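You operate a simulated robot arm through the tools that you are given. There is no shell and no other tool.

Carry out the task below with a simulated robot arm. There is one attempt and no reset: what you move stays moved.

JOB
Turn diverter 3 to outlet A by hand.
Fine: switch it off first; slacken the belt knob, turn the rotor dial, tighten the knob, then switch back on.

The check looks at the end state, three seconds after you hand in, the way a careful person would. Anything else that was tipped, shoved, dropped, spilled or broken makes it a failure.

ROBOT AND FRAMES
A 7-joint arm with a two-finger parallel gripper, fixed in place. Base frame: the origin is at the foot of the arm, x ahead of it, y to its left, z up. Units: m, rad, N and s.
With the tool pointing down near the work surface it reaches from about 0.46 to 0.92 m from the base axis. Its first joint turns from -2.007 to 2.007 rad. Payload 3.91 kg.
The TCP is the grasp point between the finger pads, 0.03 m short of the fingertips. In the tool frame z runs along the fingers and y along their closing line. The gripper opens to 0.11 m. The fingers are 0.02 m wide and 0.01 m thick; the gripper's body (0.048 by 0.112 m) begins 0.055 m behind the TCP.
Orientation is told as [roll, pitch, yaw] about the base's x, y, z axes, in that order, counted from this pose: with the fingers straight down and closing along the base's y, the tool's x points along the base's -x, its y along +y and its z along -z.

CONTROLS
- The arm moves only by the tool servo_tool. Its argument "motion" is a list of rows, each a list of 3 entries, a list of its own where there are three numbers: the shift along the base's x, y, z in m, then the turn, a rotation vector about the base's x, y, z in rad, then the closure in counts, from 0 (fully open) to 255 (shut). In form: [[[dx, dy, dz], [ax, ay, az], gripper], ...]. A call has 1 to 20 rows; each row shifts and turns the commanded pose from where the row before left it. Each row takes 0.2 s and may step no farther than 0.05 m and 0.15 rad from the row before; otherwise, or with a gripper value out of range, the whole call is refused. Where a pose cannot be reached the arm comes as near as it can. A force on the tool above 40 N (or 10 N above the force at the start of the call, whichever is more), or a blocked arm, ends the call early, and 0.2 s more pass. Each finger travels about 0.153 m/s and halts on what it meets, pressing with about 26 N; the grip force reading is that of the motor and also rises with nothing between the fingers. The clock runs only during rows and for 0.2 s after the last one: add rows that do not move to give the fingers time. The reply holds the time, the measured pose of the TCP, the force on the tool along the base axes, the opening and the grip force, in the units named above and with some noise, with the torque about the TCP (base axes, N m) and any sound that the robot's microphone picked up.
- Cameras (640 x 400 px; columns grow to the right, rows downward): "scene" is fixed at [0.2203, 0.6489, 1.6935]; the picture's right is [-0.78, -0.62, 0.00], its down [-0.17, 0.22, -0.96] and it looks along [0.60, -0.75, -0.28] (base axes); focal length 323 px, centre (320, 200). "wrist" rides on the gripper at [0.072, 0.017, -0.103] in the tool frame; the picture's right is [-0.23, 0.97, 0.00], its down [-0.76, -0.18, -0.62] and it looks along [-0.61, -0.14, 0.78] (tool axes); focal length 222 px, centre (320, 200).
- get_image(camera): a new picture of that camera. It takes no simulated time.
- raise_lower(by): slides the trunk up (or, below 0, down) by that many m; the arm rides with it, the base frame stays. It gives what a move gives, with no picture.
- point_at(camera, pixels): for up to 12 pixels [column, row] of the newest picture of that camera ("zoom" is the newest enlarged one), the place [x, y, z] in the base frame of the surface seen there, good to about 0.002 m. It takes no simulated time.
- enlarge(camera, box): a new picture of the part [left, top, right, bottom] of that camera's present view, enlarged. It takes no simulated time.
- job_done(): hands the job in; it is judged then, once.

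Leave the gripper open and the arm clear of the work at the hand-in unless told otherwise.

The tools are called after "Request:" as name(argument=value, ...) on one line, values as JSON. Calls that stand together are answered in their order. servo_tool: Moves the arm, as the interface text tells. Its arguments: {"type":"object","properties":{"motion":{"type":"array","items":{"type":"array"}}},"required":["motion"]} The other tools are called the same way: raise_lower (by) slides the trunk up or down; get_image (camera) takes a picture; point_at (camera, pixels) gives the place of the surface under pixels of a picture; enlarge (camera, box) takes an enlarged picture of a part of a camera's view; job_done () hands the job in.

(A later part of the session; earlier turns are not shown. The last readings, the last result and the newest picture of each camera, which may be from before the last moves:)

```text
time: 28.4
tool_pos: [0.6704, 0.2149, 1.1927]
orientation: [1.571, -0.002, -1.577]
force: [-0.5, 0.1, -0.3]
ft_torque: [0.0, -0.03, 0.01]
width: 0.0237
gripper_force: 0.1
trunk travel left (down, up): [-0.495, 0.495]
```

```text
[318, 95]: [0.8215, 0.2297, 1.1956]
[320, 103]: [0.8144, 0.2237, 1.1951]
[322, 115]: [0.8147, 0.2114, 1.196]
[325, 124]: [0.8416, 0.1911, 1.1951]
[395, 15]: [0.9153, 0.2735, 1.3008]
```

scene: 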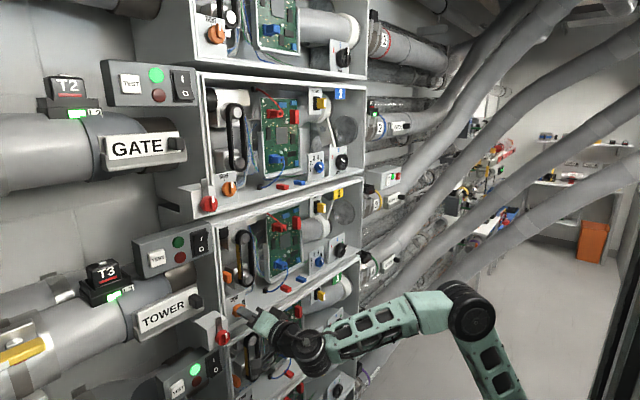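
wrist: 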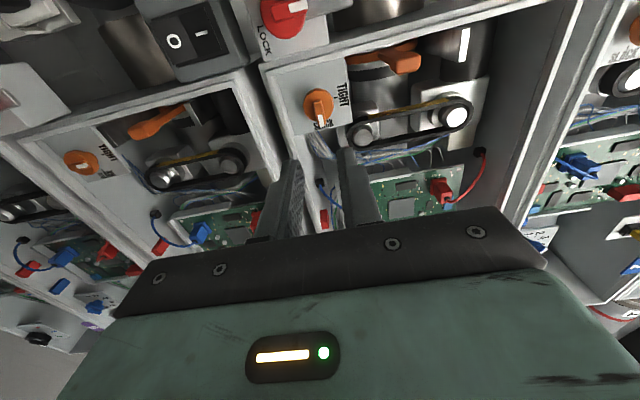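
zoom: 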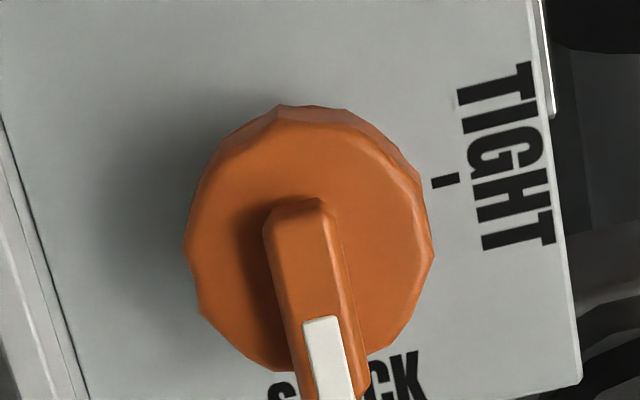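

The knob is on SLACK. Next I travel to the rotor dial at y≈−0.234, z≈1.196 while keeping x≈0.67, and turn the tool back by 30° so that the fingers straddle the dial's bar, which lies 60° right of upright.

Request:
servo_tool(motion=[[[-0.005, -0.045, 0], [-0.0524, 0, 0], 190], [[-0.005, -0.045, 0], [-0.0524, 0, 0], 190], [[0, -0.045, 0], [-0.0524, 0, 0], 190], [[0, -0.045, 0], [-0.0524, 0, 0], 190], [[0, -0.045, 0], [-0.0524, 0, 0], 190], [[0, -0.045, 0], [-0.0524, 0, 0], 190], [[0, -0.045, 0], [-0.0524, 0, 0], 190], [[0, -0.045, 0], [-0.0524, 0, 0], 190], [[0, -0.045, 0], [-0.0524, 0, 0], 190], [[0, -0.045, 0.003], [-0.0524, 0, 0], 190], [[0, 0, 0], [0, 0, 0], 190], [[0, 0, 0], [0, 0, 0], 190]])

Request:
get_image(camera="wrist")

Request:
get_image(camera="scene")

```text
time: 31.0
tool_pos: [0.6612, -0.2298, 1.1934]
orientation: [1.576, -0.526, -1.576]
force: [0.8, -0.1, -0.2]
ft_torque: [-0.01, -0.01, 0.01]
width: 0.0281
gripper_force: 0.0
trunk travel left (down, up): [-0.495, 0.495]
```

```text
taken
```

wrist: 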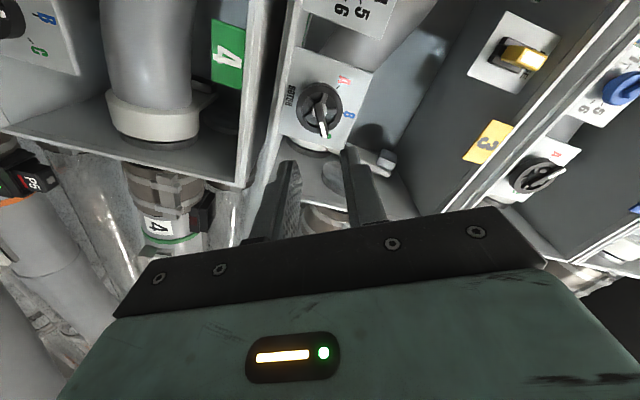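

```text
taken
```

scene: 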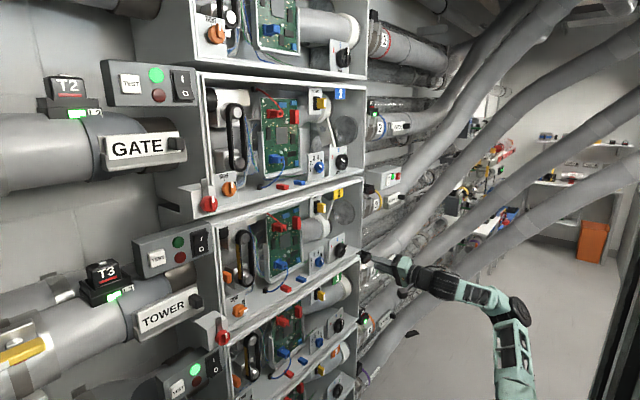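

The wrist view shows the dial at (320,108) with its bar lined up between the fingers; the yellow "3" tag is in the same bay. I enlarge and measure.

Request:
enlarge(camera="wrist", box=[280, 75, 360, 125])

Request:
point_at(camera="zoom", pixels=[[150, 250], [490, 250], [320, 85], [250, 380], [310, 200], [340, 300], [290, 230], [365, 280], [350, 350], [200, 250], [440, 250], [320, 120]])

```text
8.00 times, centred on (320, 100) of wrist
```

zoom: 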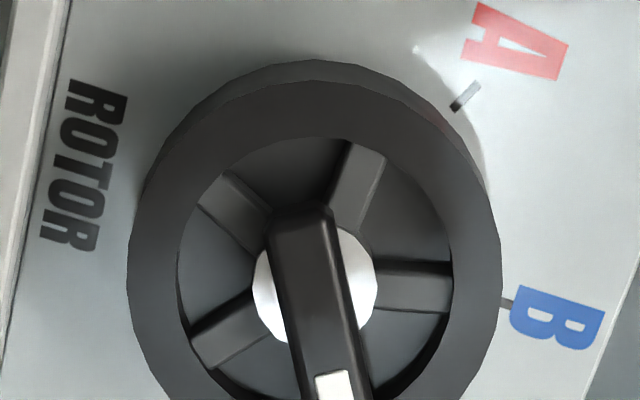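

```text
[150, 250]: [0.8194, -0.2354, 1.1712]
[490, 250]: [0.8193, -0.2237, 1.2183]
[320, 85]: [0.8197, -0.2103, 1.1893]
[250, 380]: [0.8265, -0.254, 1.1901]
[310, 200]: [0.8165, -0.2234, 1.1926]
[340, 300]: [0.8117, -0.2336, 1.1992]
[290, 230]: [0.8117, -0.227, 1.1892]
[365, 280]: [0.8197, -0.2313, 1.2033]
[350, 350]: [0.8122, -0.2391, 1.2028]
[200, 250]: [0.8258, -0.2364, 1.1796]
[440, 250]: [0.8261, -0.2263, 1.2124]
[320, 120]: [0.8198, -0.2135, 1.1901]
```

The dial centre comes out at (y −0.2341, z 1.1959), ring radius ~0.025, ring face x≈0.8195 and bar front x≈0.8117. I line up with the centre and approach to just short of the bar.

Request:
servo_tool(motion=[[[0.03, -0.0043, 0.0025], [0, 0, 0], 190], [[0.03, 0, 0], [0, 0, 0], 190], [[0.03, 0, 0], [0, 0, 0], 190], [[0.02, 0, 0], [0, 0, 0], 190], [[0, 0, 0], [0, 0, 0], 190], [[0, 0, 0], [0, 0, 0], 190]])

Request:
enlarge(camera="wrist", box=[248, 100, 408, 200])

Request:
servo_tool(motion=[[[0, 0, 0], [0, 0, 0], 190]])

```text
time: 32.4
tool_pos: [0.7711, -0.2358, 1.1966]
orientation: [1.575, -0.525, -1.576]
force: [-0.4, 0.3, -0.5]
ft_torque: [0.0, -0.02, -0.03]
width: 0.028
gripper_force: 0.2
trunk travel left (down, up): [-0.495, 0.495]
```

```text
4.00 times, centred on (328, 150) of wrist
```

zoom: 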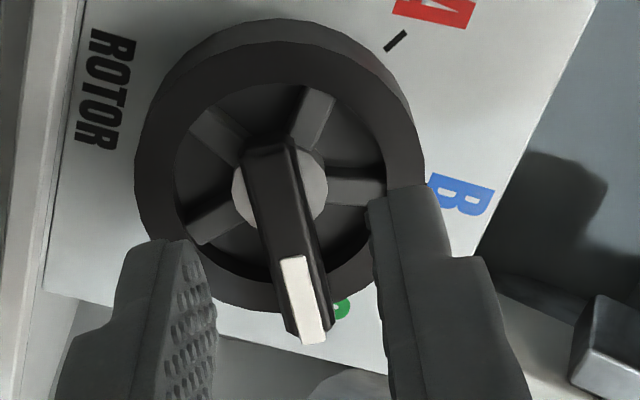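

```text
time: 32.8
tool_pos: [0.7707, -0.2366, 1.1973]
orientation: [1.577, -0.525, -1.576]
force: [0.1, -0.2, 0.6]
ft_torque: [0.01, 0.0, 0.0]
width: 0.0281
gripper_force: 0.0
trunk travel left (down, up): [-0.495, 0.495]
```

Readings average (y −0.236, z 1.197); I correct by (+1.8, −1) mm, advance 15 mm, and close on the bar.

Request:
servo_tool(motion=[[[0.007, 0.0018, -0.001], [0, 0, 0], 190], [[0.005, 0, 0], [0, 0, 0], 190], [[0.003, 0, 0], [0, 0, 0], 190], [[0, 0, 0], [0, 0, 0], 255], [[0, 0, 0], [0, 0, 0], 255], [[0, 0, 0], [0, 0, 0], 255]])

Request:
enlarge(camera="wrist", box=[248, 100, 408, 200])

```text
time: 34.2
tool_pos: [0.7858, -0.2354, 1.1965]
orientation: [1.574, -0.526, -1.576]
force: [-6.3, -1.1, -7.9]
ft_torque: [-0.02, 0.26, -0.04]
width: 0.0098
gripper_force: 45.5
trunk travel left (down, up): [-0.495, 0.495]
```

```text
4.00 times, centred on (328, 150) of wrist
```

zoom: 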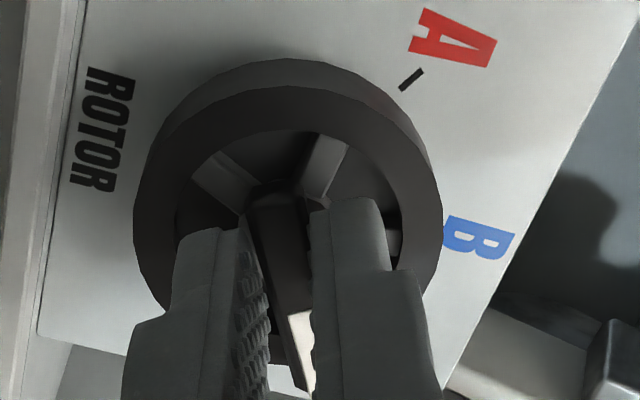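

The dial bar is gripped (9.8 mm). I relieve the small side force and start turning slowly counter-clockwise (about −x).

Request:
servo_tool(motion=[[[0, -0.0006, -0.0012], [0, 0, 0], 255], [[0, 0, 0], [0, 0, 0], 255], [[0, 0, 0], [-0.05, 0, 0], 255], [[0, 0, 0], [-0.05, 0, 0], 255], [[0, 0, 0], [-0.05, 0, 0], 255], [[0, 0, 0], [-0.05, 0, 0], 255], [[0, 0, 0], [0, 0, 0], 255]])

Request:
enlarge(camera="wrist", box=[248, 100, 408, 200])

```text
time: 35.8
tool_pos: [0.7864, -0.2355, 1.1941]
orientation: [1.577, -0.726, -1.576]
force: [8.1, 9.9, -2.3]
ft_torque: [0.0, -0.76, -0.65]
width: 0.01
gripper_force: 45.2
trunk travel left (down, up): [-0.495, 0.495]
```

```text
4.00 times, centred on (328, 150) of wrist
```

zoom: 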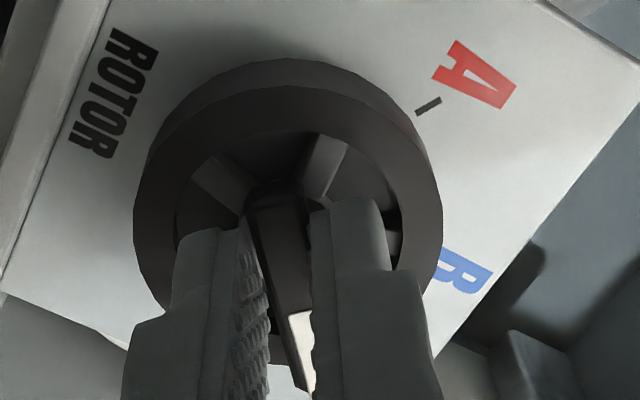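

The dial turns freely with the tool (0.2 rad done). I correct by +1.5 mm in y and continue.

Request:
servo_tool(motion=[[[0, 0.0015, 0], [0, 0, 0], 255], [[0, 0, 0], [-0.06, 0, 0], 255], [[0, 0, 0], [-0.06, 0, 0], 255], [[0, 0, 0], [-0.06, 0, 0], 255], [[0, 0, 0], [-0.06, 0, 0], 255], [[0, 0, 0], [-0.06, 0, 0], 255], [[0, 0, 0], [0, 0, 0], 255]])

```text
time: 37.4
tool_pos: [0.7853, -0.2351, 1.1938]
orientation: [1.582, -1.025, -1.578]
force: [14.6, 0.4, 4.5]
ft_torque: [0.0, -1.23, -0.62]
width: 0.01
gripper_force: 44.9
trunk travel left (down, up): [-0.495, 0.495]
```

Turned 0.5 rad; a bending torque of ~1.4 N m is building up in the grip, so I release and re-grip to relieve it, then go on.

Request:
servo_tool(motion=[[[0, 0, 0], [0, 0, 0], 200], [[0, 0, 0], [0, 0, 0], 200], [[0, 0, 0], [0, 0, 0], 200]])

Request:
enlarge(camera="wrist", box=[248, 100, 408, 200])

```text
time: 38.2
tool_pos: [0.7843, -0.2351, 1.194]
orientation: [1.581, -1.024, -1.579]
force: [0.1, -1.4, 0.4]
ft_torque: [0.03, 0.01, 0.04]
width: 0.0236
gripper_force: 0.0
trunk travel left (down, up): [-0.495, 0.495]
```

```text
4.00 times, centred on (328, 150) of wrist
```

zoom: 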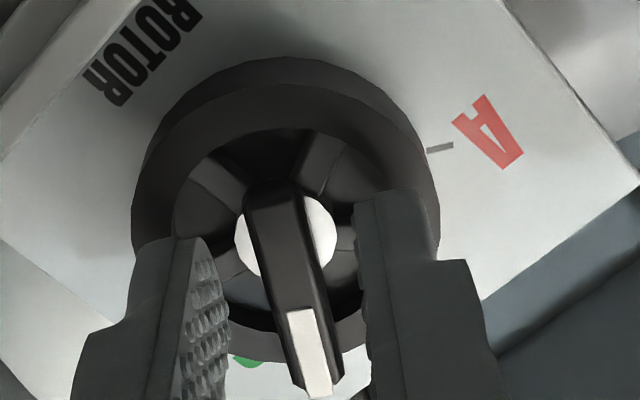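

The dial stayed put at 0.5 rad of turn. I shift (+0.5, +1) mm towards the axis, re-grip and turn on.

Request:
servo_tool(motion=[[[0.0005, 0.0005, 0.001], [0, 0, 0], 200], [[0, 0, 0], [0, 0, 0], 255], [[0, 0, 0], [0, 0, 0], 255], [[0, 0, 0], [-0.06, 0, 0], 255], [[0, 0, 0], [-0.06, 0, 0], 255], [[0, 0, 0], [-0.06, 0, 0], 255], [[0, 0, 0], [-0.06, 0, 0], 255], [[0, 0, 0], [-0.06, 0, 0], 255], [[0, 0, 0], [-0.06, 0, 0], 255], [[0, 0, 0], [0, 0, 0], 255]])

```text
time: 40.4
tool_pos: [0.7853, -0.2351, 1.1958]
orientation: [1.601, -1.385, -1.599]
force: [2.5, -8.6, -0.6]
ft_torque: [-0.02, 1.06, -0.06]
width: 0.0098
gripper_force: 44.5
trunk travel left (down, up): [-0.495, 0.495]
```

Turned 0.86 rad in total. I release, shift −1 mm in y, re-grip and continue.

Request:
servo_tool(motion=[[[0, 0, 0], [0, 0, 0], 200], [[0, -0.001, 0], [0, 0, 0], 200], [[0, 0, 0], [0, 0, 0], 255], [[0, 0, 0], [0, 0, 0], 255], [[0, 0, 0], [0, 0, 0], 255], [[0, 0, 0], [-0.06, 0, 0], 255], [[0, 0, 0], [-0.06, 0, 0], 255], [[0, 0, 0], [-0.06, 0, 0], 255], [[0, 0, 0], [-0.06, 0, 0], 255], [[0, 0, 0], [-0.06, 0, 0], 255], [[0, 0, 0], [-0.06, 0, 0], 255], [[0, 0, 0], [0, 0, 0], 255]])

Request:
enlarge(camera="wrist", box=[248, 100, 408, 200])

```text
time: 43.0
tool_pos: [0.7851, -0.2357, 1.1957]
orientation: [-1.598, -1.396, 1.599]
force: [2.2, -3.2, 0.0]
ft_torque: [-0.02, -1.27, 0.12]
width: 0.0098
gripper_force: 45.4
trunk travel left (down, up): [-0.495, 0.495]
```

```text
4.00 times, centred on (328, 150) of wrist
```

zoom: 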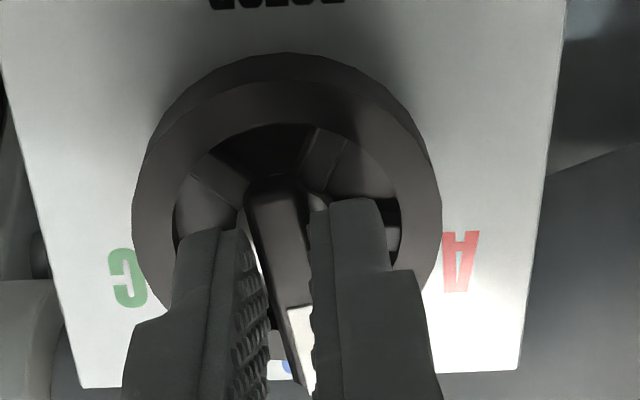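

The dial is passing B (total 1.22 rad). I release, re-grip and continue towards A.

Request:
servo_tool(motion=[[[0, 0, 0], [0, 0, 0], 200], [[0, -0.0005, 0], [0, 0, 0], 200], [[0, 0, 0], [0, 0, 0], 255], [[0, 0, 0], [0, 0, 0], 255], [[0, 0, 0], [0, 0, 0], 255], [[0, 0, 0], [-0.06, 0, 0], 255], [[0, 0, 0], [-0.06, 0, 0], 255], [[0, 0, 0], [-0.06, 0, 0], 255], [[0, 0, 0], [-0.06, 0, 0], 255], [[0, 0, 0], [-0.06, 0, 0], 255], [[0, 0, 0], [-0.06, 0, 0], 255], [[0, 0, 0], [0, 0, 0], 255]])

```text
time: 45.6
tool_pos: [0.7858, -0.2355, 1.1957]
orientation: [-1.58, -1.036, 1.583]
force: [0.5, 4.4, 5.2]
ft_torque: [-0.02, 0.29, -0.08]
width: 0.0097
gripper_force: 45.3
trunk travel left (down, up): [-0.495, 0.495]
```

Total 1.58 rad, forces low. I turn the last 0.51 rad to A.

Request:
servo_tool(motion=[[[0, 0.0005, 0.0005], [-0.06, 0, 0], 255], [[0, 0, 0], [-0.06, 0, 0], 255], [[0, 0, 0], [-0.06, 0, 0], 255], [[0, 0, 0], [-0.06, 0, 0], 255], [[0, 0, 0], [0, 0, 0], 255]])

Request:
servo_tool(motion=[[[0, 0, 0], [-0.06, 0, 0], 255], [[0, 0, 0], [-0.06, 0, 0], 255], [[0, 0, 0], [-0.06, 0, 0], 255], [[0, 0, 0], [-0.06, 0, 0], 255], [[0, 0, 0], [-0.031, 0, 0], 255], [[0, 0, 0], [0, 0, 0], 255]])

Request:
enlarge(camera="wrist", box=[248, 100, 408, 200])

```text
time: 46.8
tool_pos: [0.7851, -0.2344, 1.1947]
orientation: [-1.57, -0.795, 1.577]
force: [-16.1, 5.1, -12.6]
ft_torque: [-0.03, 0.74, -0.23]
width: 0.01
gripper_force: 44.5
trunk travel left (down, up): [-0.495, 0.495]
```

```text
time: 48.2
tool_pos: [0.7855, -0.2343, 1.1955]
orientation: [-1.568, -0.523, 1.576]
force: [-30.3, 4.8, -23.1]
ft_torque: [0.02, 1.16, -0.58]
width: 0.0099
gripper_force: 44.7
trunk travel left (down, up): [-0.495, 0.495]
```

```text
4.00 times, centred on (328, 150) of wrist
```

zoom: 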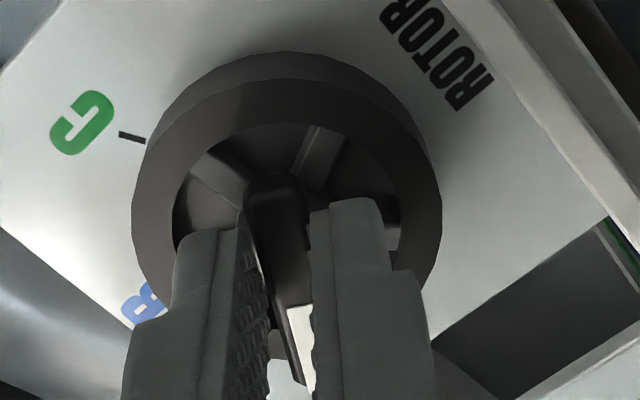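

The tool is at −60° (pitch −0.523), which should put the dial on A. I release, back off and check the pointer.

Request:
servo_tool(motion=[[[0, 0, 0], [0, 0, 0], 200], [[0, 0, 0], [0, 0, 0], 195], [[-0.01, 0, 0], [0, 0, 0], 195], [[-0.03, 0, 0], [0, 0, 0], 195], [[-0.04, 0, 0], [0, 0, 0], 195], [[-0.03, 0, 0], [0, 0, 0], 195], [[0, 0, 0], [0, 0, 0], 195]])

Request:
get_image(camera="wrist")

Request:
enlarge(camera="wrist", box=[270, 75, 374, 140])

Request:
enlarge(camera="scene", box=[305, 225, 369, 265])

```text
time: 49.8
tool_pos: [0.6758, -0.2343, 1.194]
orientation: [-1.571, -0.523, 1.576]
force: [0.2, -0.3, 0.6]
ft_torque: [0.01, 0.0, 0.0]
width: 0.0259
gripper_force: 0.1
trunk travel left (down, up): [-0.495, 0.495]
```

```text
taken
```

wrist: 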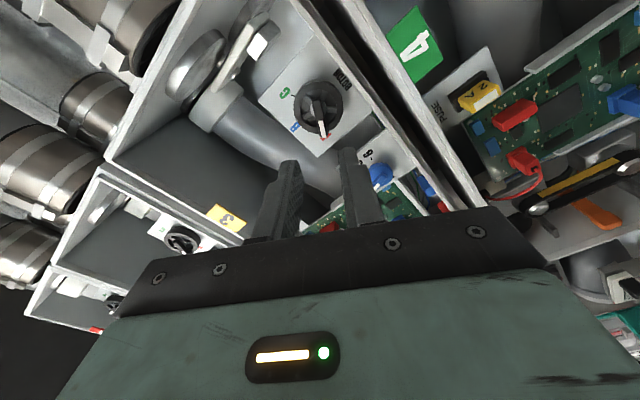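

```text
6.15 times, centred on (322, 108) of wrist
```

zoom: 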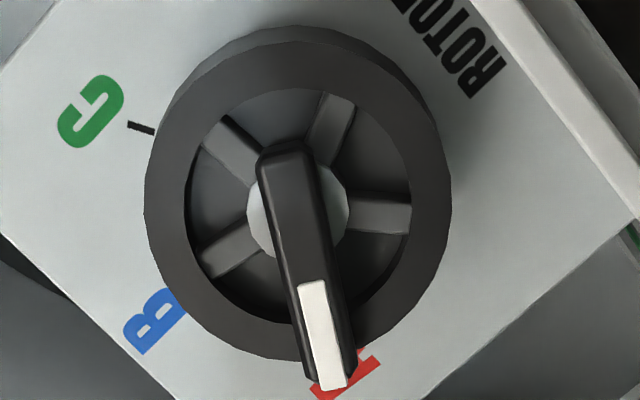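

```text
10.00 times, centred on (337, 245) of scene
```

zoom: 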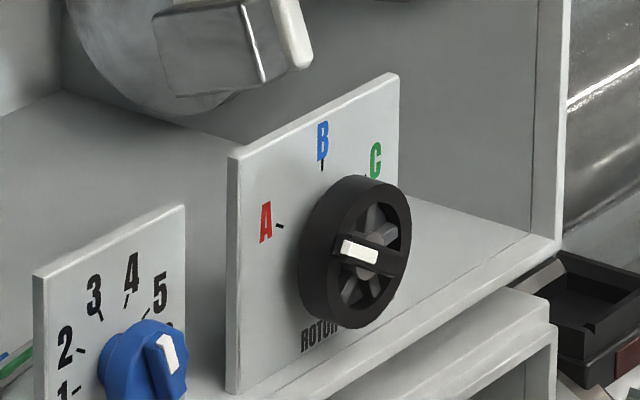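

The dial pointer now points at A and the rotor pipe behind has swung. I measure the pointer direction to confirm its angle.

Request:
enlarge(camera="wrist", box=[270, 75, 374, 140])

Request:
point_at(camera="zoom", pixels=[[285, 170], [282, 160], [300, 230], [315, 300], [323, 340], [328, 375], [140, 127], [370, 365], [150, 200], [448, 200], [300, 45], [290, 345]])

```text
6.15 times, centred on (322, 108) of wrist
```

zoom: 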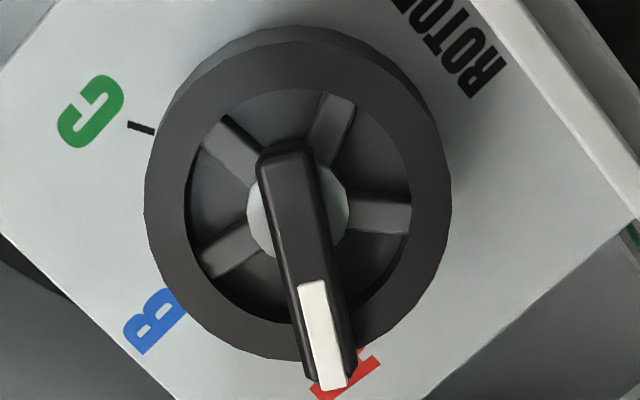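

```text
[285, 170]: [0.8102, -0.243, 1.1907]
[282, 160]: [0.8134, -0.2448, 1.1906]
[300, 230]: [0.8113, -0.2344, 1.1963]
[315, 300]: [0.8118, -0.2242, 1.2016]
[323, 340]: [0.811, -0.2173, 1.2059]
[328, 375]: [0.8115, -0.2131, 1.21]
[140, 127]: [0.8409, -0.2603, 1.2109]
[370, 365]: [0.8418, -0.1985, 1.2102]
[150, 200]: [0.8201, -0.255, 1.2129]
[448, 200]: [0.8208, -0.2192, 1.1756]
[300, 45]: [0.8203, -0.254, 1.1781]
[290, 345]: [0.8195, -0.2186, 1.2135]
```

The measured direction is about 57–60° left of upright, against the A tick at 60°. I zoom tighter on the dial for a finer check.

Request:
enlarge(camera="scene", box=[329, 240, 353, 255])

Request:
point_at(camera="zoom", pixels=[[250, 210], [280, 215], [310, 222], [260, 260], [300, 265], [340, 250], [380, 260], [420, 270]])

Request:
enlarge(camera="wrist", box=[298, 90, 346, 120])

```text
16.00 times, centred on (341, 248) of scene
```

zoom: 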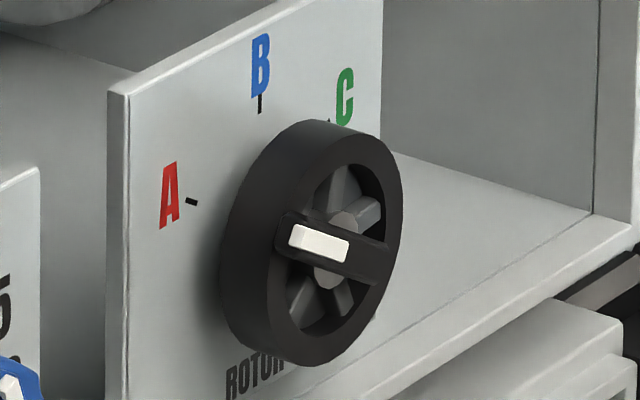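

```text
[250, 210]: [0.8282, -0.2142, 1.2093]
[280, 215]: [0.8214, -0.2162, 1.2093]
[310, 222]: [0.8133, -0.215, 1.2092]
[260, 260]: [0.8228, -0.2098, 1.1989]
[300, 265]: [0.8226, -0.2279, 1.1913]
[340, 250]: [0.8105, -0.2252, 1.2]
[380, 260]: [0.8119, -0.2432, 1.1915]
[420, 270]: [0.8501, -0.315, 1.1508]
```

```text
13.33 times, centred on (322, 105) of wrist
```

zoom: 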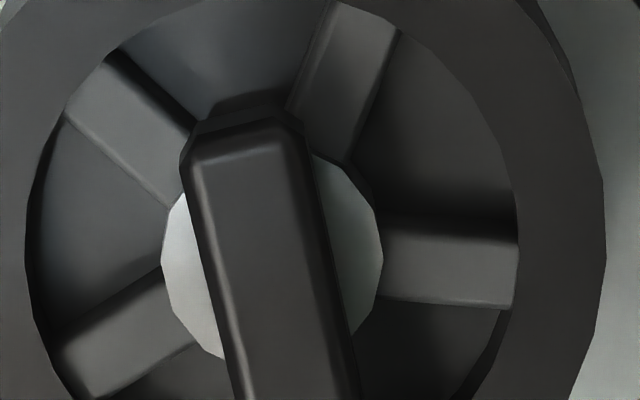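

The dial is on A (tight zoom agrees within a couple of degrees, and the tool turned it exactly 120°). Now I travel back to the belt knob at y≈0.2175, turning the tool from −60° to +90° so it can grip the horizontal bar.

Request:
servo_tool(motion=[[[-0.0008, 0.0226, 0], [0.1309, 0, 0], 190], [[-0.0008, 0.0226, 0], [0.1309, 0, 0], 190], [[-0.0008, 0.0226, 0], [0.1309, 0, 0], 190], [[-0.0008, 0.0226, 0], [0.1309, 0, 0], 190], [[-0.0008, 0.0226, 0], [0.1309, 0, 0], 190], [[-0.0008, 0.0226, 0], [0.1309, 0, 0], 190], [[-0.0008, 0.0226, 0], [0.1309, 0, 0], 190], [[-0.0008, 0.0226, 0], [0.1309, 0, 0], 190], [[-0.0008, 0.0226, 0], [0.1309, 0, 0], 190], [[-0.0008, 0.0226, 0], [0.1309, 0, 0], 190], [[0, 0.0226, 0], [0.1309, 0, 0], 190], [[0, 0.0226, 0], [0.1309, 0, 0], 190], [[0, 0.0226, 0], [0.1309, 0, 0], 190], [[0, 0.0226, 0], [0.1309, 0, 0], 190], [[0, 0.0226, 0], [0.1309, 0, 0], 190], [[0, 0.0226, 0], [0.1309, 0, 0], 190], [[0, 0.0226, 0], [0.1309, 0, 0], 190], [[0, 0.0226, 0], [0.1309, 0, 0], 190], [[0, 0.0226, 0], [0.1309, 0, 0], 190], [[0, 0.0226, 0], [0.1309, 0, 0], 190]])

Request:
servo_tool(motion=[[[0, 0, 0], [0, 0, 0], 190], [[0, 0, 0], [0, 0, 0], 190]])

Request:
get_image(camera="wrist")

Request:
enlarge(camera="wrist", box=[280, 75, 360, 125])

Request:
enlarge(camera="scene", box=[190, 215, 350, 315])

```text
time: 54.0
tool_pos: [0.6679, 0.2161, 1.1949]
orientation: [1.574, 0.004, -1.577]
force: [-0.3, 0.0, 1.2]
ft_torque: [0.03, 0.0, 0.02]
width: 0.0281
gripper_force: 0.1
trunk travel left (down, up): [-0.495, 0.495]
```

```text
time: 54.6
tool_pos: [0.6675, 0.2165, 1.1945]
orientation: [1.574, 0.002, -1.576]
force: [-0.2, 0.7, -1.0]
ft_torque: [0.02, 0.0, -0.01]
width: 0.0283
gripper_force: 0.1
trunk travel left (down, up): [-0.495, 0.495]
```

```text
taken
```

wrist: 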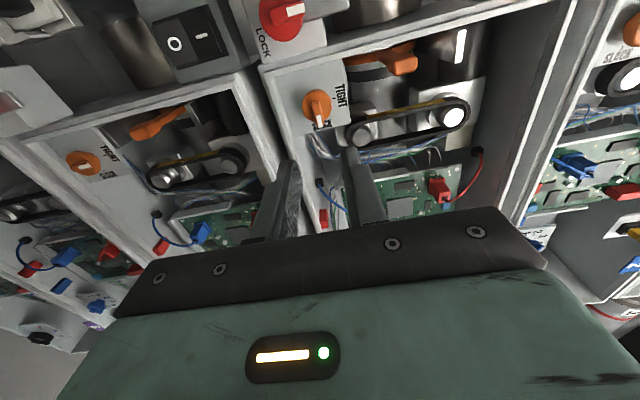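

```text
8.00 times, centred on (320, 100) of wrist
```

zoom: 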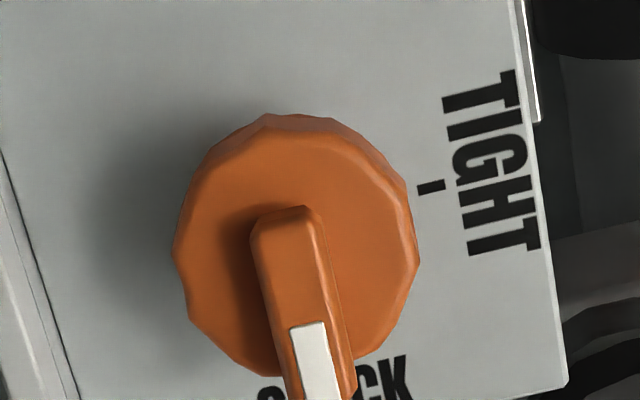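

```text
4.00 times, centred on (270, 265) of scene
```

zoom: 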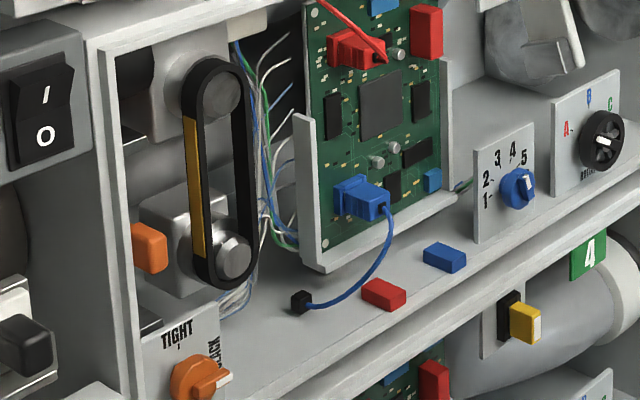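

The knob still points to SLACK and is lined up. I correct position (+1, −1.7 mm), approach to x≈0.788 and grip the bar.

Request:
servo_tool(motion=[[[0.03, 0.001, -0.0017], [0, 0, 0], 190], [[0.03, 0, 0], [0, 0, 0], 190], [[0.03, 0, 0], [0, 0, 0], 190], [[0.015, 0, 0], [0, 0, 0], 190], [[0.008, 0, 0], [0, 0, 0], 190], [[0.004, 0, 0], [0, 0, 0], 190], [[0.003, 0, 0], [0, 0, 0], 190], [[0, 0, 0], [0, 0, 0], 190]])

Request:
enlarge(camera="wrist", box=[248, 100, 408, 200])

```text
time: 56.4
tool_pos: [0.787, 0.2183, 1.1943]
orientation: [1.572, 0.0, -1.577]
force: [0.0, -0.1, 0.4]
ft_torque: [0.01, 0.02, 0.01]
width: 0.028
gripper_force: 0.0
trunk travel left (down, up): [-0.495, 0.495]
```

```text
4.00 times, centred on (328, 150) of wrist
```

zoom: 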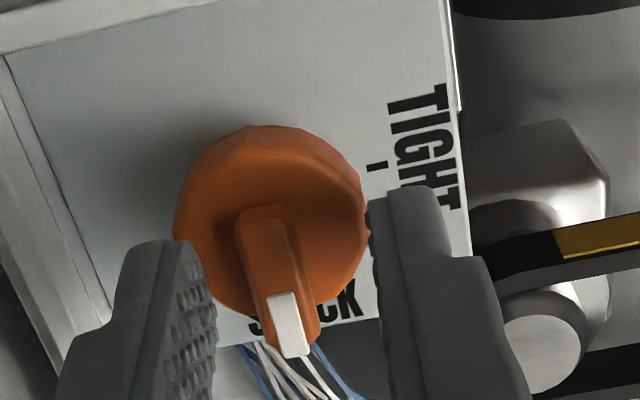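

The bar is between the fingers, slightly low. I shift down 1 mm and close.

Request:
servo_tool(motion=[[[0.0005, -0.0003, -0.001], [0, 0, 0], 190], [[0, 0, 0], [0, 0, 0], 190], [[0, 0, 0], [0, 0, 0], 255], [[0, 0, 0], [0, 0, 0], 255], [[0, 0, 0], [0, 0, 0], 255]])

```text
time: 57.6
tool_pos: [0.7884, 0.2173, 1.1924]
orientation: [1.569, -0.001, -1.576]
force: [-12.6, -4.7, -20.8]
ft_torque: [-0.02, 0.58, -0.61]
width: 0.0098
gripper_force: 44.5
trunk travel left (down, up): [-0.495, 0.495]
```

Side force is −21 N in z; I ease the tool down 2 mm to centre it on the bar.

Request:
servo_tool(motion=[[[-0.0003, 0, -0.001], [0, 0, 0], 255], [[0, 0, -0.001], [0, 0, 0], 255], [[0, 0, 0], [0, 0, 0], 255]])

```text
time: 58.4
tool_pos: [0.7877, 0.2171, 1.1908]
orientation: [1.573, 0.002, -1.575]
force: [3.8, -2.8, -12.0]
ft_torque: [-0.04, 0.35, 0.93]
width: 0.01
gripper_force: 45.2
trunk travel left (down, up): [-0.495, 0.495]
```

Request:
servo_tool(motion=[[[0, 0, -0.001], [0, 0, 0], 255], [[0, 0, 0], [-0.05, 0, 0], 255], [[0, 0, 0], [-0.05, 0, 0], 255], [[0, 0, 0], [-0.05, 0, 0], 255], [[0, 0, 0], [-0.05, 0, 0], 255], [[0, 0, 0], [-0.05, 0, 0], 255], [[0, 0, 0], [0, 0, 0], 255]])

```text
time: 59.6
tool_pos: [0.7888, 0.2178, 1.1926]
orientation: [1.578, -0.176, -1.578]
force: [19.0, 7.0, 4.8]
ft_torque: [0.0, -0.11, 0.24]
width: 0.0099
gripper_force: 44.9
trunk travel left (down, up): [-0.495, 0.495]
stopped in row 5: the force on the tool passed its limit at 42 N (the readings are from after the stop); the commanded pose is now the measured one
```

The limit tripped at 42 N from grip strain with 0.18 rad turned. I'll use the fingers as a loose wrench instead: open to ~12 mm so the bar is straddled with little play, then keep turning.

Request:
servo_tool(motion=[[[0, 0, 0], [0, 0, 0], 220], [[0, -0.0005, -0.0005], [0, 0, 0], 226], [[0, 0, 0], [0, 0, 0], 226], [[0, 0, 0], [0, 0, 0], 226]])

Request:
enlarge(camera="wrist", box=[248, 100, 408, 200])

```text
time: 60.6
tool_pos: [0.787, 0.2155, 1.1935]
orientation: [1.577, -0.177, -1.58]
force: [0.2, 0.0, 0.0]
ft_torque: [-0.06, -0.01, 0.03]
width: 0.0124
gripper_force: 0.0
trunk travel left (down, up): [-0.495, 0.495]
```

```text
4.00 times, centred on (328, 150) of wrist
```

zoom: 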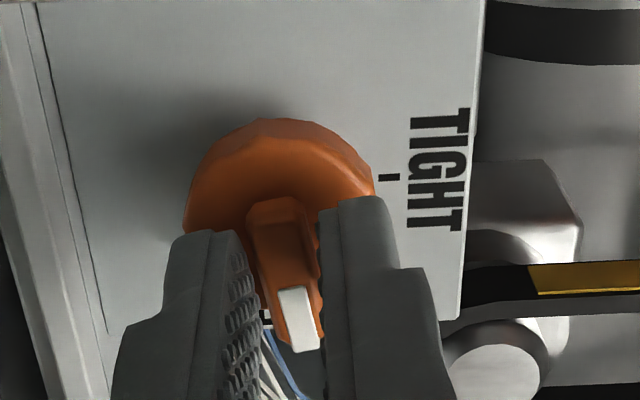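

Forces are zero with the bar loosely held. I turn counter-clockwise in 0.06 rad steps.

Request:
servo_tool(motion=[[[0, 0.001, -0.0005], [-0.05, 0, 0], 226], [[0, 0, 0], [-0.06, 0, 0], 226], [[0, 0, 0], [-0.06, 0, 0], 226], [[0, 0, 0], [-0.06, 0, 0], 226], [[0, 0, 0], [-0.06, 0, 0], 226], [[0, 0, 0], [-0.06, 0, 0], 226], [[0, 0, 0], [0, 0, 0], 226]])

Request:
enlarge(camera="wrist", box=[248, 100, 408, 200])

```text
time: 62.2
tool_pos: [0.7875, 0.2179, 1.1924]
orientation: [1.58, -0.526, -1.579]
force: [0.4, 1.2, 1.7]
ft_torque: [0.0, -0.05, 0.09]
width: 0.0137
gripper_force: 0.9
trunk travel left (down, up): [-0.495, 0.495]
```

```text
4.00 times, centred on (328, 150) of wrist
```

zoom: 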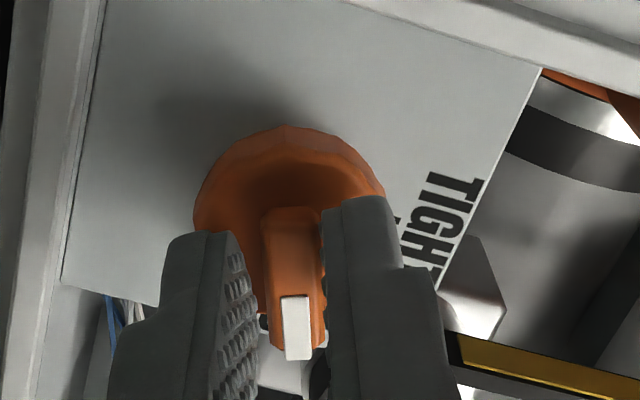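

The loose wrench works with almost no force. I continue turning the remaining 1.05 rad.

Request:
servo_tool(motion=[[[0, 0, 0], [-0.06, 0, 0], 228], [[0, 0, 0], [-0.06, 0, 0], 228], [[0, 0, 0], [-0.06, 0, 0], 228], [[0, 0, 0], [-0.06, 0, 0], 228], [[0, 0, 0], [-0.06, 0, 0], 228], [[0, 0, 0], [-0.06, 0, 0], 228], [[0, 0, 0], [-0.06, 0, 0], 228], [[0, 0, 0], [-0.06, 0, 0], 228], [[0, 0, 0], [0, 0, 0], 228]])

Request:
enlarge(camera="wrist", box=[248, 100, 408, 200])

```text
time: 64.2
tool_pos: [0.7864, 0.2168, 1.1918]
orientation: [1.588, -1.007, -1.585]
force: [-0.5, 1.9, 0.5]
ft_torque: [0.02, -0.01, 0.05]
width: 0.0122
gripper_force: 0.8
trunk travel left (down, up): [-0.495, 0.495]
```

```text
4.00 times, centred on (328, 150) of wrist
```

zoom: 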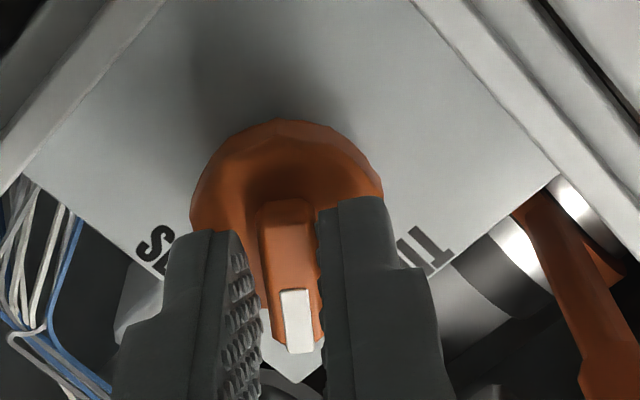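

The knob follows smoothly. I turn the last 0.56 rad to bring the tool back to its upright angle.

Request:
servo_tool(motion=[[[0, 0, 0], [-0.06, 0, 0], 228], [[0, 0, 0], [-0.06, 0, 0], 228], [[0, 0, 0], [-0.06, 0, 0], 228], [[0, 0, 0], [-0.06, 0, 0], 228], [[0, 0, 0], [-0.06, 0, 0], 228], [[0, 0, 0], [-0.06, 0, 0], 228], [[0, 0, 0], [-0.06, 0, 0], 228], [[0, 0, 0], [-0.06, 0, 0], 228], [[0, 0, 0], [-0.06, 0, 0], 228], [[0, 0, 0], [-0.024, 0, 0], 228], [[0, 0, 0], [0, 0, 0], 228]])

Request:
enlarge(camera="wrist", box=[248, 100, 408, 200])

```text
time: 66.6
tool_pos: [0.7879, 0.2182, 1.1909]
orientation: [-3.063, -1.563, 3.07]
force: [0.2, -0.5, -0.5]
ft_torque: [0.0, 0.01, 0.0]
width: 0.0118
gripper_force: 0.0
trunk travel left (down, up): [-0.495, 0.495]
```

```text
4.00 times, centred on (328, 150) of wrist
```

zoom: 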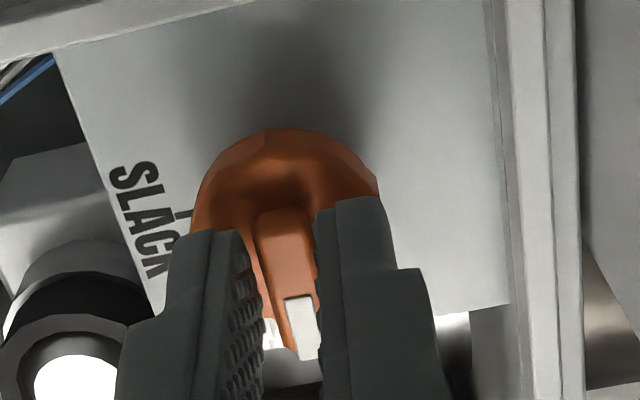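

The knob appears back at TIGHT. I squeeze gently once to square the bar with the fingers, then read the forces.

Request:
servo_tool(motion=[[[0, -0.001, 0.001], [0, 0, 0], 228], [[0, 0, 0], [0, 0, 0], 255], [[0, 0, 0], [0, 0, 0], 255], [[0, 0, 0], [0, 0, 0], 255]])

Request:
servo_tool(motion=[[[0, 0, 0], [0, 0, 0], 200], [[0, 0, 0], [0, 0, 0], 190], [[-0.01, 0, 0], [0, 0, 0], 190], [[-0.03, 0, 0], [0, 0, 0], 190], [[-0.04, 0, 0], [0, 0, 0], 190], [[-0.04, 0, 0], [0, 0, 0], 190], [[0, 0, 0], [0, 0, 0], 190]])

Request:
enlarge(camera="wrist", box=[278, 80, 358, 130])

Request:
enlarge(camera="scene", box=[206, 290, 270, 330])

```text
time: 67.6
tool_pos: [0.787, 0.2169, 1.1923]
orientation: [-3.088, -1.563, 3.098]
force: [1.1, 6.8, -1.7]
ft_torque: [-0.04, -0.1, 0.23]
width: 0.01
gripper_force: 44.8
trunk travel left (down, up): [-0.495, 0.495]
```

```text
time: 69.2
tool_pos: [0.6696, 0.2167, 1.1906]
orientation: [3.111, -1.564, -3.108]
force: [-0.4, 0.4, 0.8]
ft_torque: [0.01, 0.0, -0.01]
width: 0.0282
gripper_force: 0.1
trunk travel left (down, up): [-0.495, 0.495]
```

```text
8.00 times, centred on (318, 105) of wrist
```

zoom: 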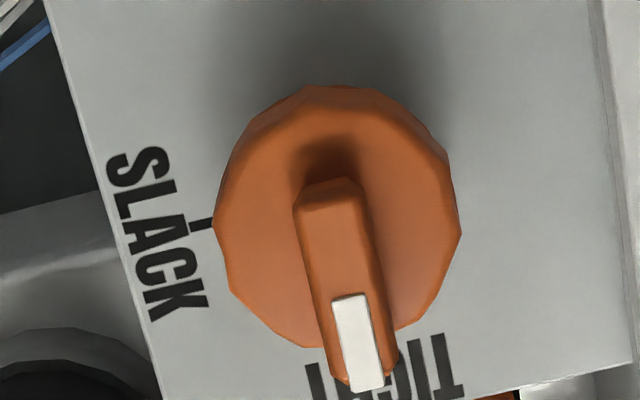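

```text
10.00 times, centred on (238, 310) of scene
```

zoom: 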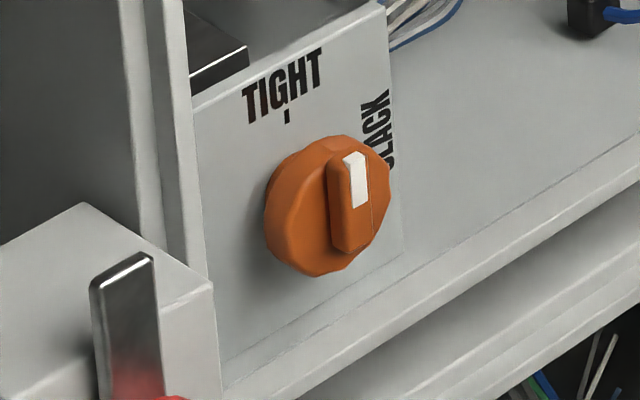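

The knob's picture matches the starting TIGHT picture. Next is the switch: I raise the trunk 0.234 m to the height of the rocker's I half, staying back at x≈0.67.

Request:
raise_lower(by=0.234)

Request:
servo_tool(motion=[[[0, 0.03, 0], [0, 0, 0], 255], [[0, 0.03, 0], [0, 0, 0], 255], [[0, 0.027, 0], [0, 0, 0], 255], [[0.02, 0, 0], [0, 0, 0], 255], [[0.02, 0, 0], [0, 0, 0], 255], [[0, 0, 0], [0, 0, 0], 255], [[0, 0, 0], [0, 0, 0], 255]])

Request:
get_image(camera="wrist")

Request:
get_image(camera="scene")

```text
time: 71.7
tool_pos: [0.6705, 0.217, 1.425]
orientation: [-3.14, -1.564, -3.135]
force: [-0.3, 0.2, -0.1]
ft_torque: [-0.02, -0.01, -0.01]
width: 0.0281
gripper_force: 0.0
trunk travel left (down, up): [-0.729, 0.261]
```

```text
time: 73.2
tool_pos: [0.7103, 0.303, 1.4236]
orientation: [-3.125, -1.563, 3.134]
force: [0.2, 0.2, 0.2]
ft_torque: [-0.04, 0.0, 0.02]
width: 0.0
gripper_force: 26.2
trunk travel left (down, up): [-0.729, 0.261]
```

```text
taken
```

wrist: 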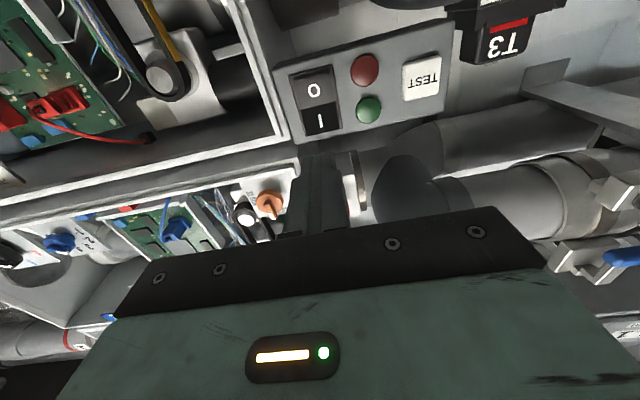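

```text
taken
```

scene: 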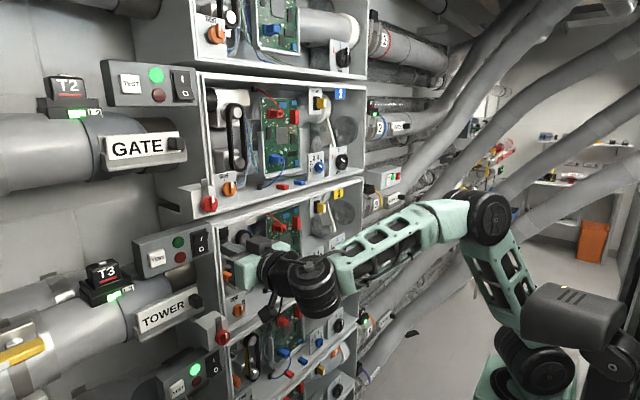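

I see the rocker's I half at (321,122) in the wrist view, ahead of the closed tips. I measure it once more.

Request:
point_at(camera="wrist", pixels=[[321, 122], [310, 118], [330, 118], [320, 130], [305, 125], [338, 125], [313, 90]])

Request:
enlarge(camera="wrist", box=[280, 50, 376, 110])

Request:
enlarge(camera="scene", box=[170, 220, 234, 260])

Request:
point_at(camera="zoom", pixels=[[300, 170], [290, 150], [320, 150], [310, 130], [315, 200], [325, 270], [240, 160], [345, 120]])

```text
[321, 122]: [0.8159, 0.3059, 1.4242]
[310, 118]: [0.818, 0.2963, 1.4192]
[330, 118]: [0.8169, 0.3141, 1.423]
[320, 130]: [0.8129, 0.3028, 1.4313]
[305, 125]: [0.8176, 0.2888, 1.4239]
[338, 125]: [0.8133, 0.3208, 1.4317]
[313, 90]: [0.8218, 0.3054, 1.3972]
```

```text
6.67 times, centred on (328, 80) of wrist
```

zoom: 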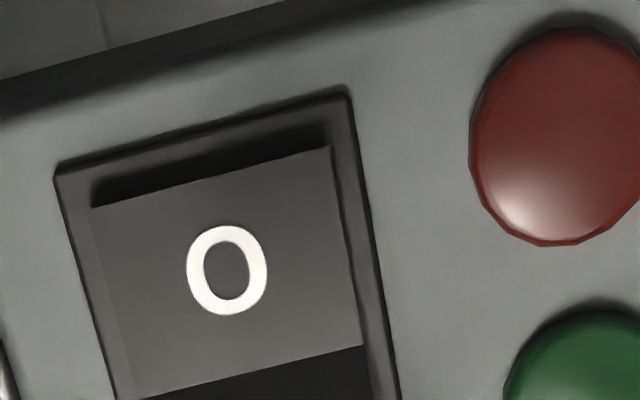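

```text
10.00 times, centred on (202, 240) of scene
```

zoom: 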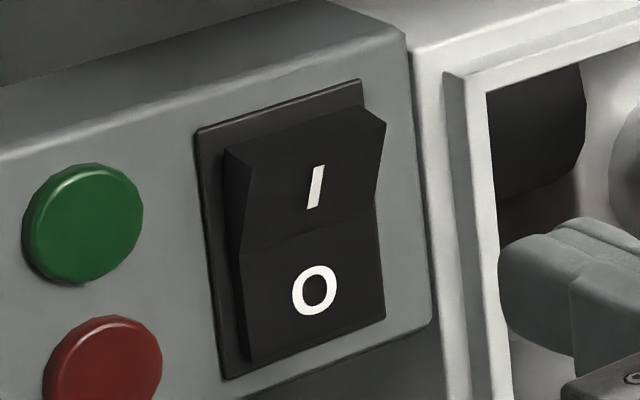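

```text
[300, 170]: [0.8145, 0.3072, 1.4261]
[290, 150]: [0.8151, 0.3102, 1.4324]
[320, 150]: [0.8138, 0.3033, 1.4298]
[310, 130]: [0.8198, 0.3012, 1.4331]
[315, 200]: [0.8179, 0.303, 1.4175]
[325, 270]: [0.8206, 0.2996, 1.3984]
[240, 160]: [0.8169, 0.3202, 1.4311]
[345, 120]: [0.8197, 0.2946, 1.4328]
```

The I half spans z≈1.409–1.433 at y≈0.304. I go up 2.5 mm, advance and press it gently in small steps.

Request:
servo_tool(motion=[[[0.02, 0.0005, 0.0025], [0, 0, 0], 255], [[0.02, 0, 0], [0, 0, 0], 255], [[0.015, 0, 0], [0, 0, 0], 255], [[0.01, 0, 0], [0, 0, 0], 255], [[0.004, 0, 0], [0, 0, 0], 255], [[0.003, 0, 0], [0, 0, 0], 255], [[0.003, 0, 0], [0, 0, 0], 255], [[0.002, 0, 0], [0, 0, 0], 255]])

Request:
get_image(camera="wrist")

```text
time: 75.0
tool_pos: [0.7882, 0.3041, 1.427]
orientation: [-3.139, -1.563, -3.138]
force: [-0.2, 0.3, 0.5]
ft_torque: [-0.01, -0.01, 0.03]
width: 0.0
gripper_force: 25.6
trunk travel left (down, up): [-0.729, 0.261]
```

```text
taken
```

wrist: 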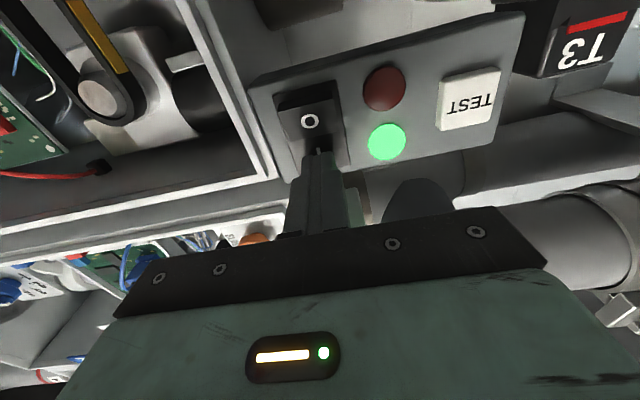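

The green light at (387,141) is lit again, so the switch is back on. I withdraw straight back, then open the gripper and look at everything.

Request:
servo_tool(motion=[[[-0.01, 0, 0], [0, 0, 0], 255], [[-0.03, 0, 0], [0, 0, 0], 255], [[-0.05, 0, 0], [0, 0, 0], 255], [[-0.05, 0, 0], [0, 0, 0], 255], [[-0.04, -0.03, 0], [0, 0, 0], 100], [[0, -0.05, 0], [0, 0, 0], 0], [[0, -0.05, 0], [0, 0, 0], 0], [[0, 0, 0], [0, 0, 0], 0], [[0, 0, 0], [0, 0, 0], 0]])

Request:
get_image(camera="scene")

Request:
enlarge(camera="scene", box=[130, 215, 226, 275])

Request:
enlarge(camera="scene", box=[180, 200, 372, 320])

Request:
get_image(camera="wrist")

```text
time: 77.0
tool_pos: [0.6054, 0.1764, 1.4252]
orientation: [-3.139, -1.564, -3.137]
force: [0.2, -1.1, 0.1]
ft_torque: [0.01, 0.01, 0.0]
width: 0.1101
gripper_force: 0.1
trunk travel left (down, up): [-0.729, 0.261]
```

```text
taken
```

scene: 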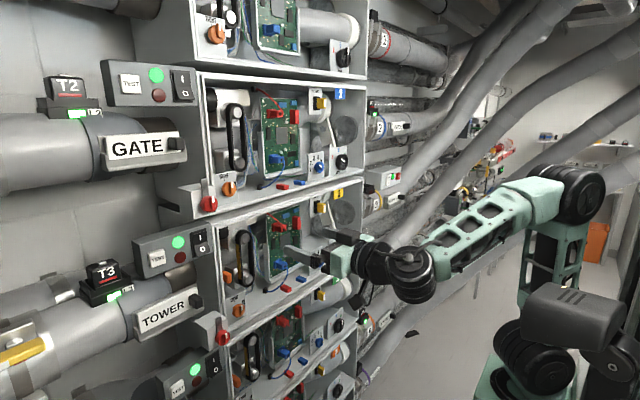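

```text
6.67 times, centred on (178, 245) of scene
```

zoom: 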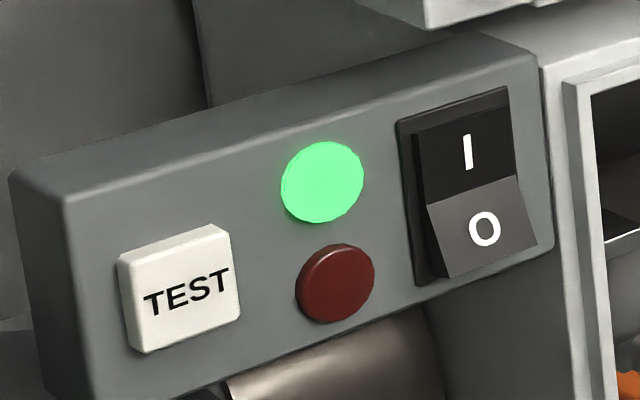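

```text
3.33 times, centred on (276, 260) of scene
```

zoom: 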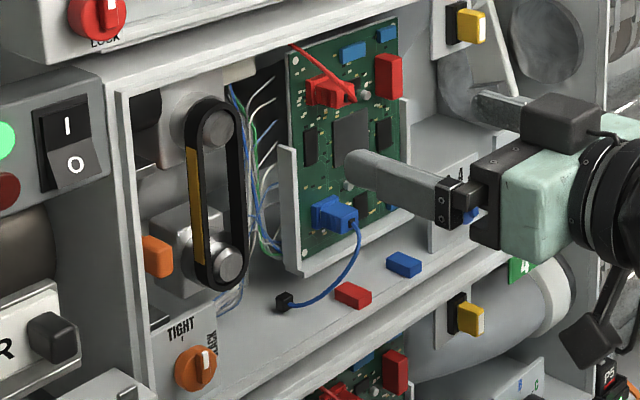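

```text
taken
```

wrist: 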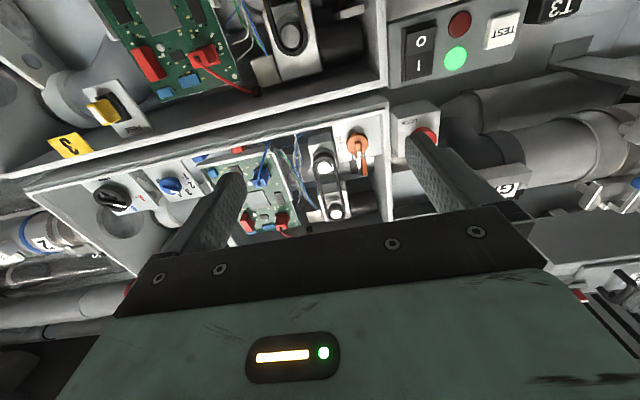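

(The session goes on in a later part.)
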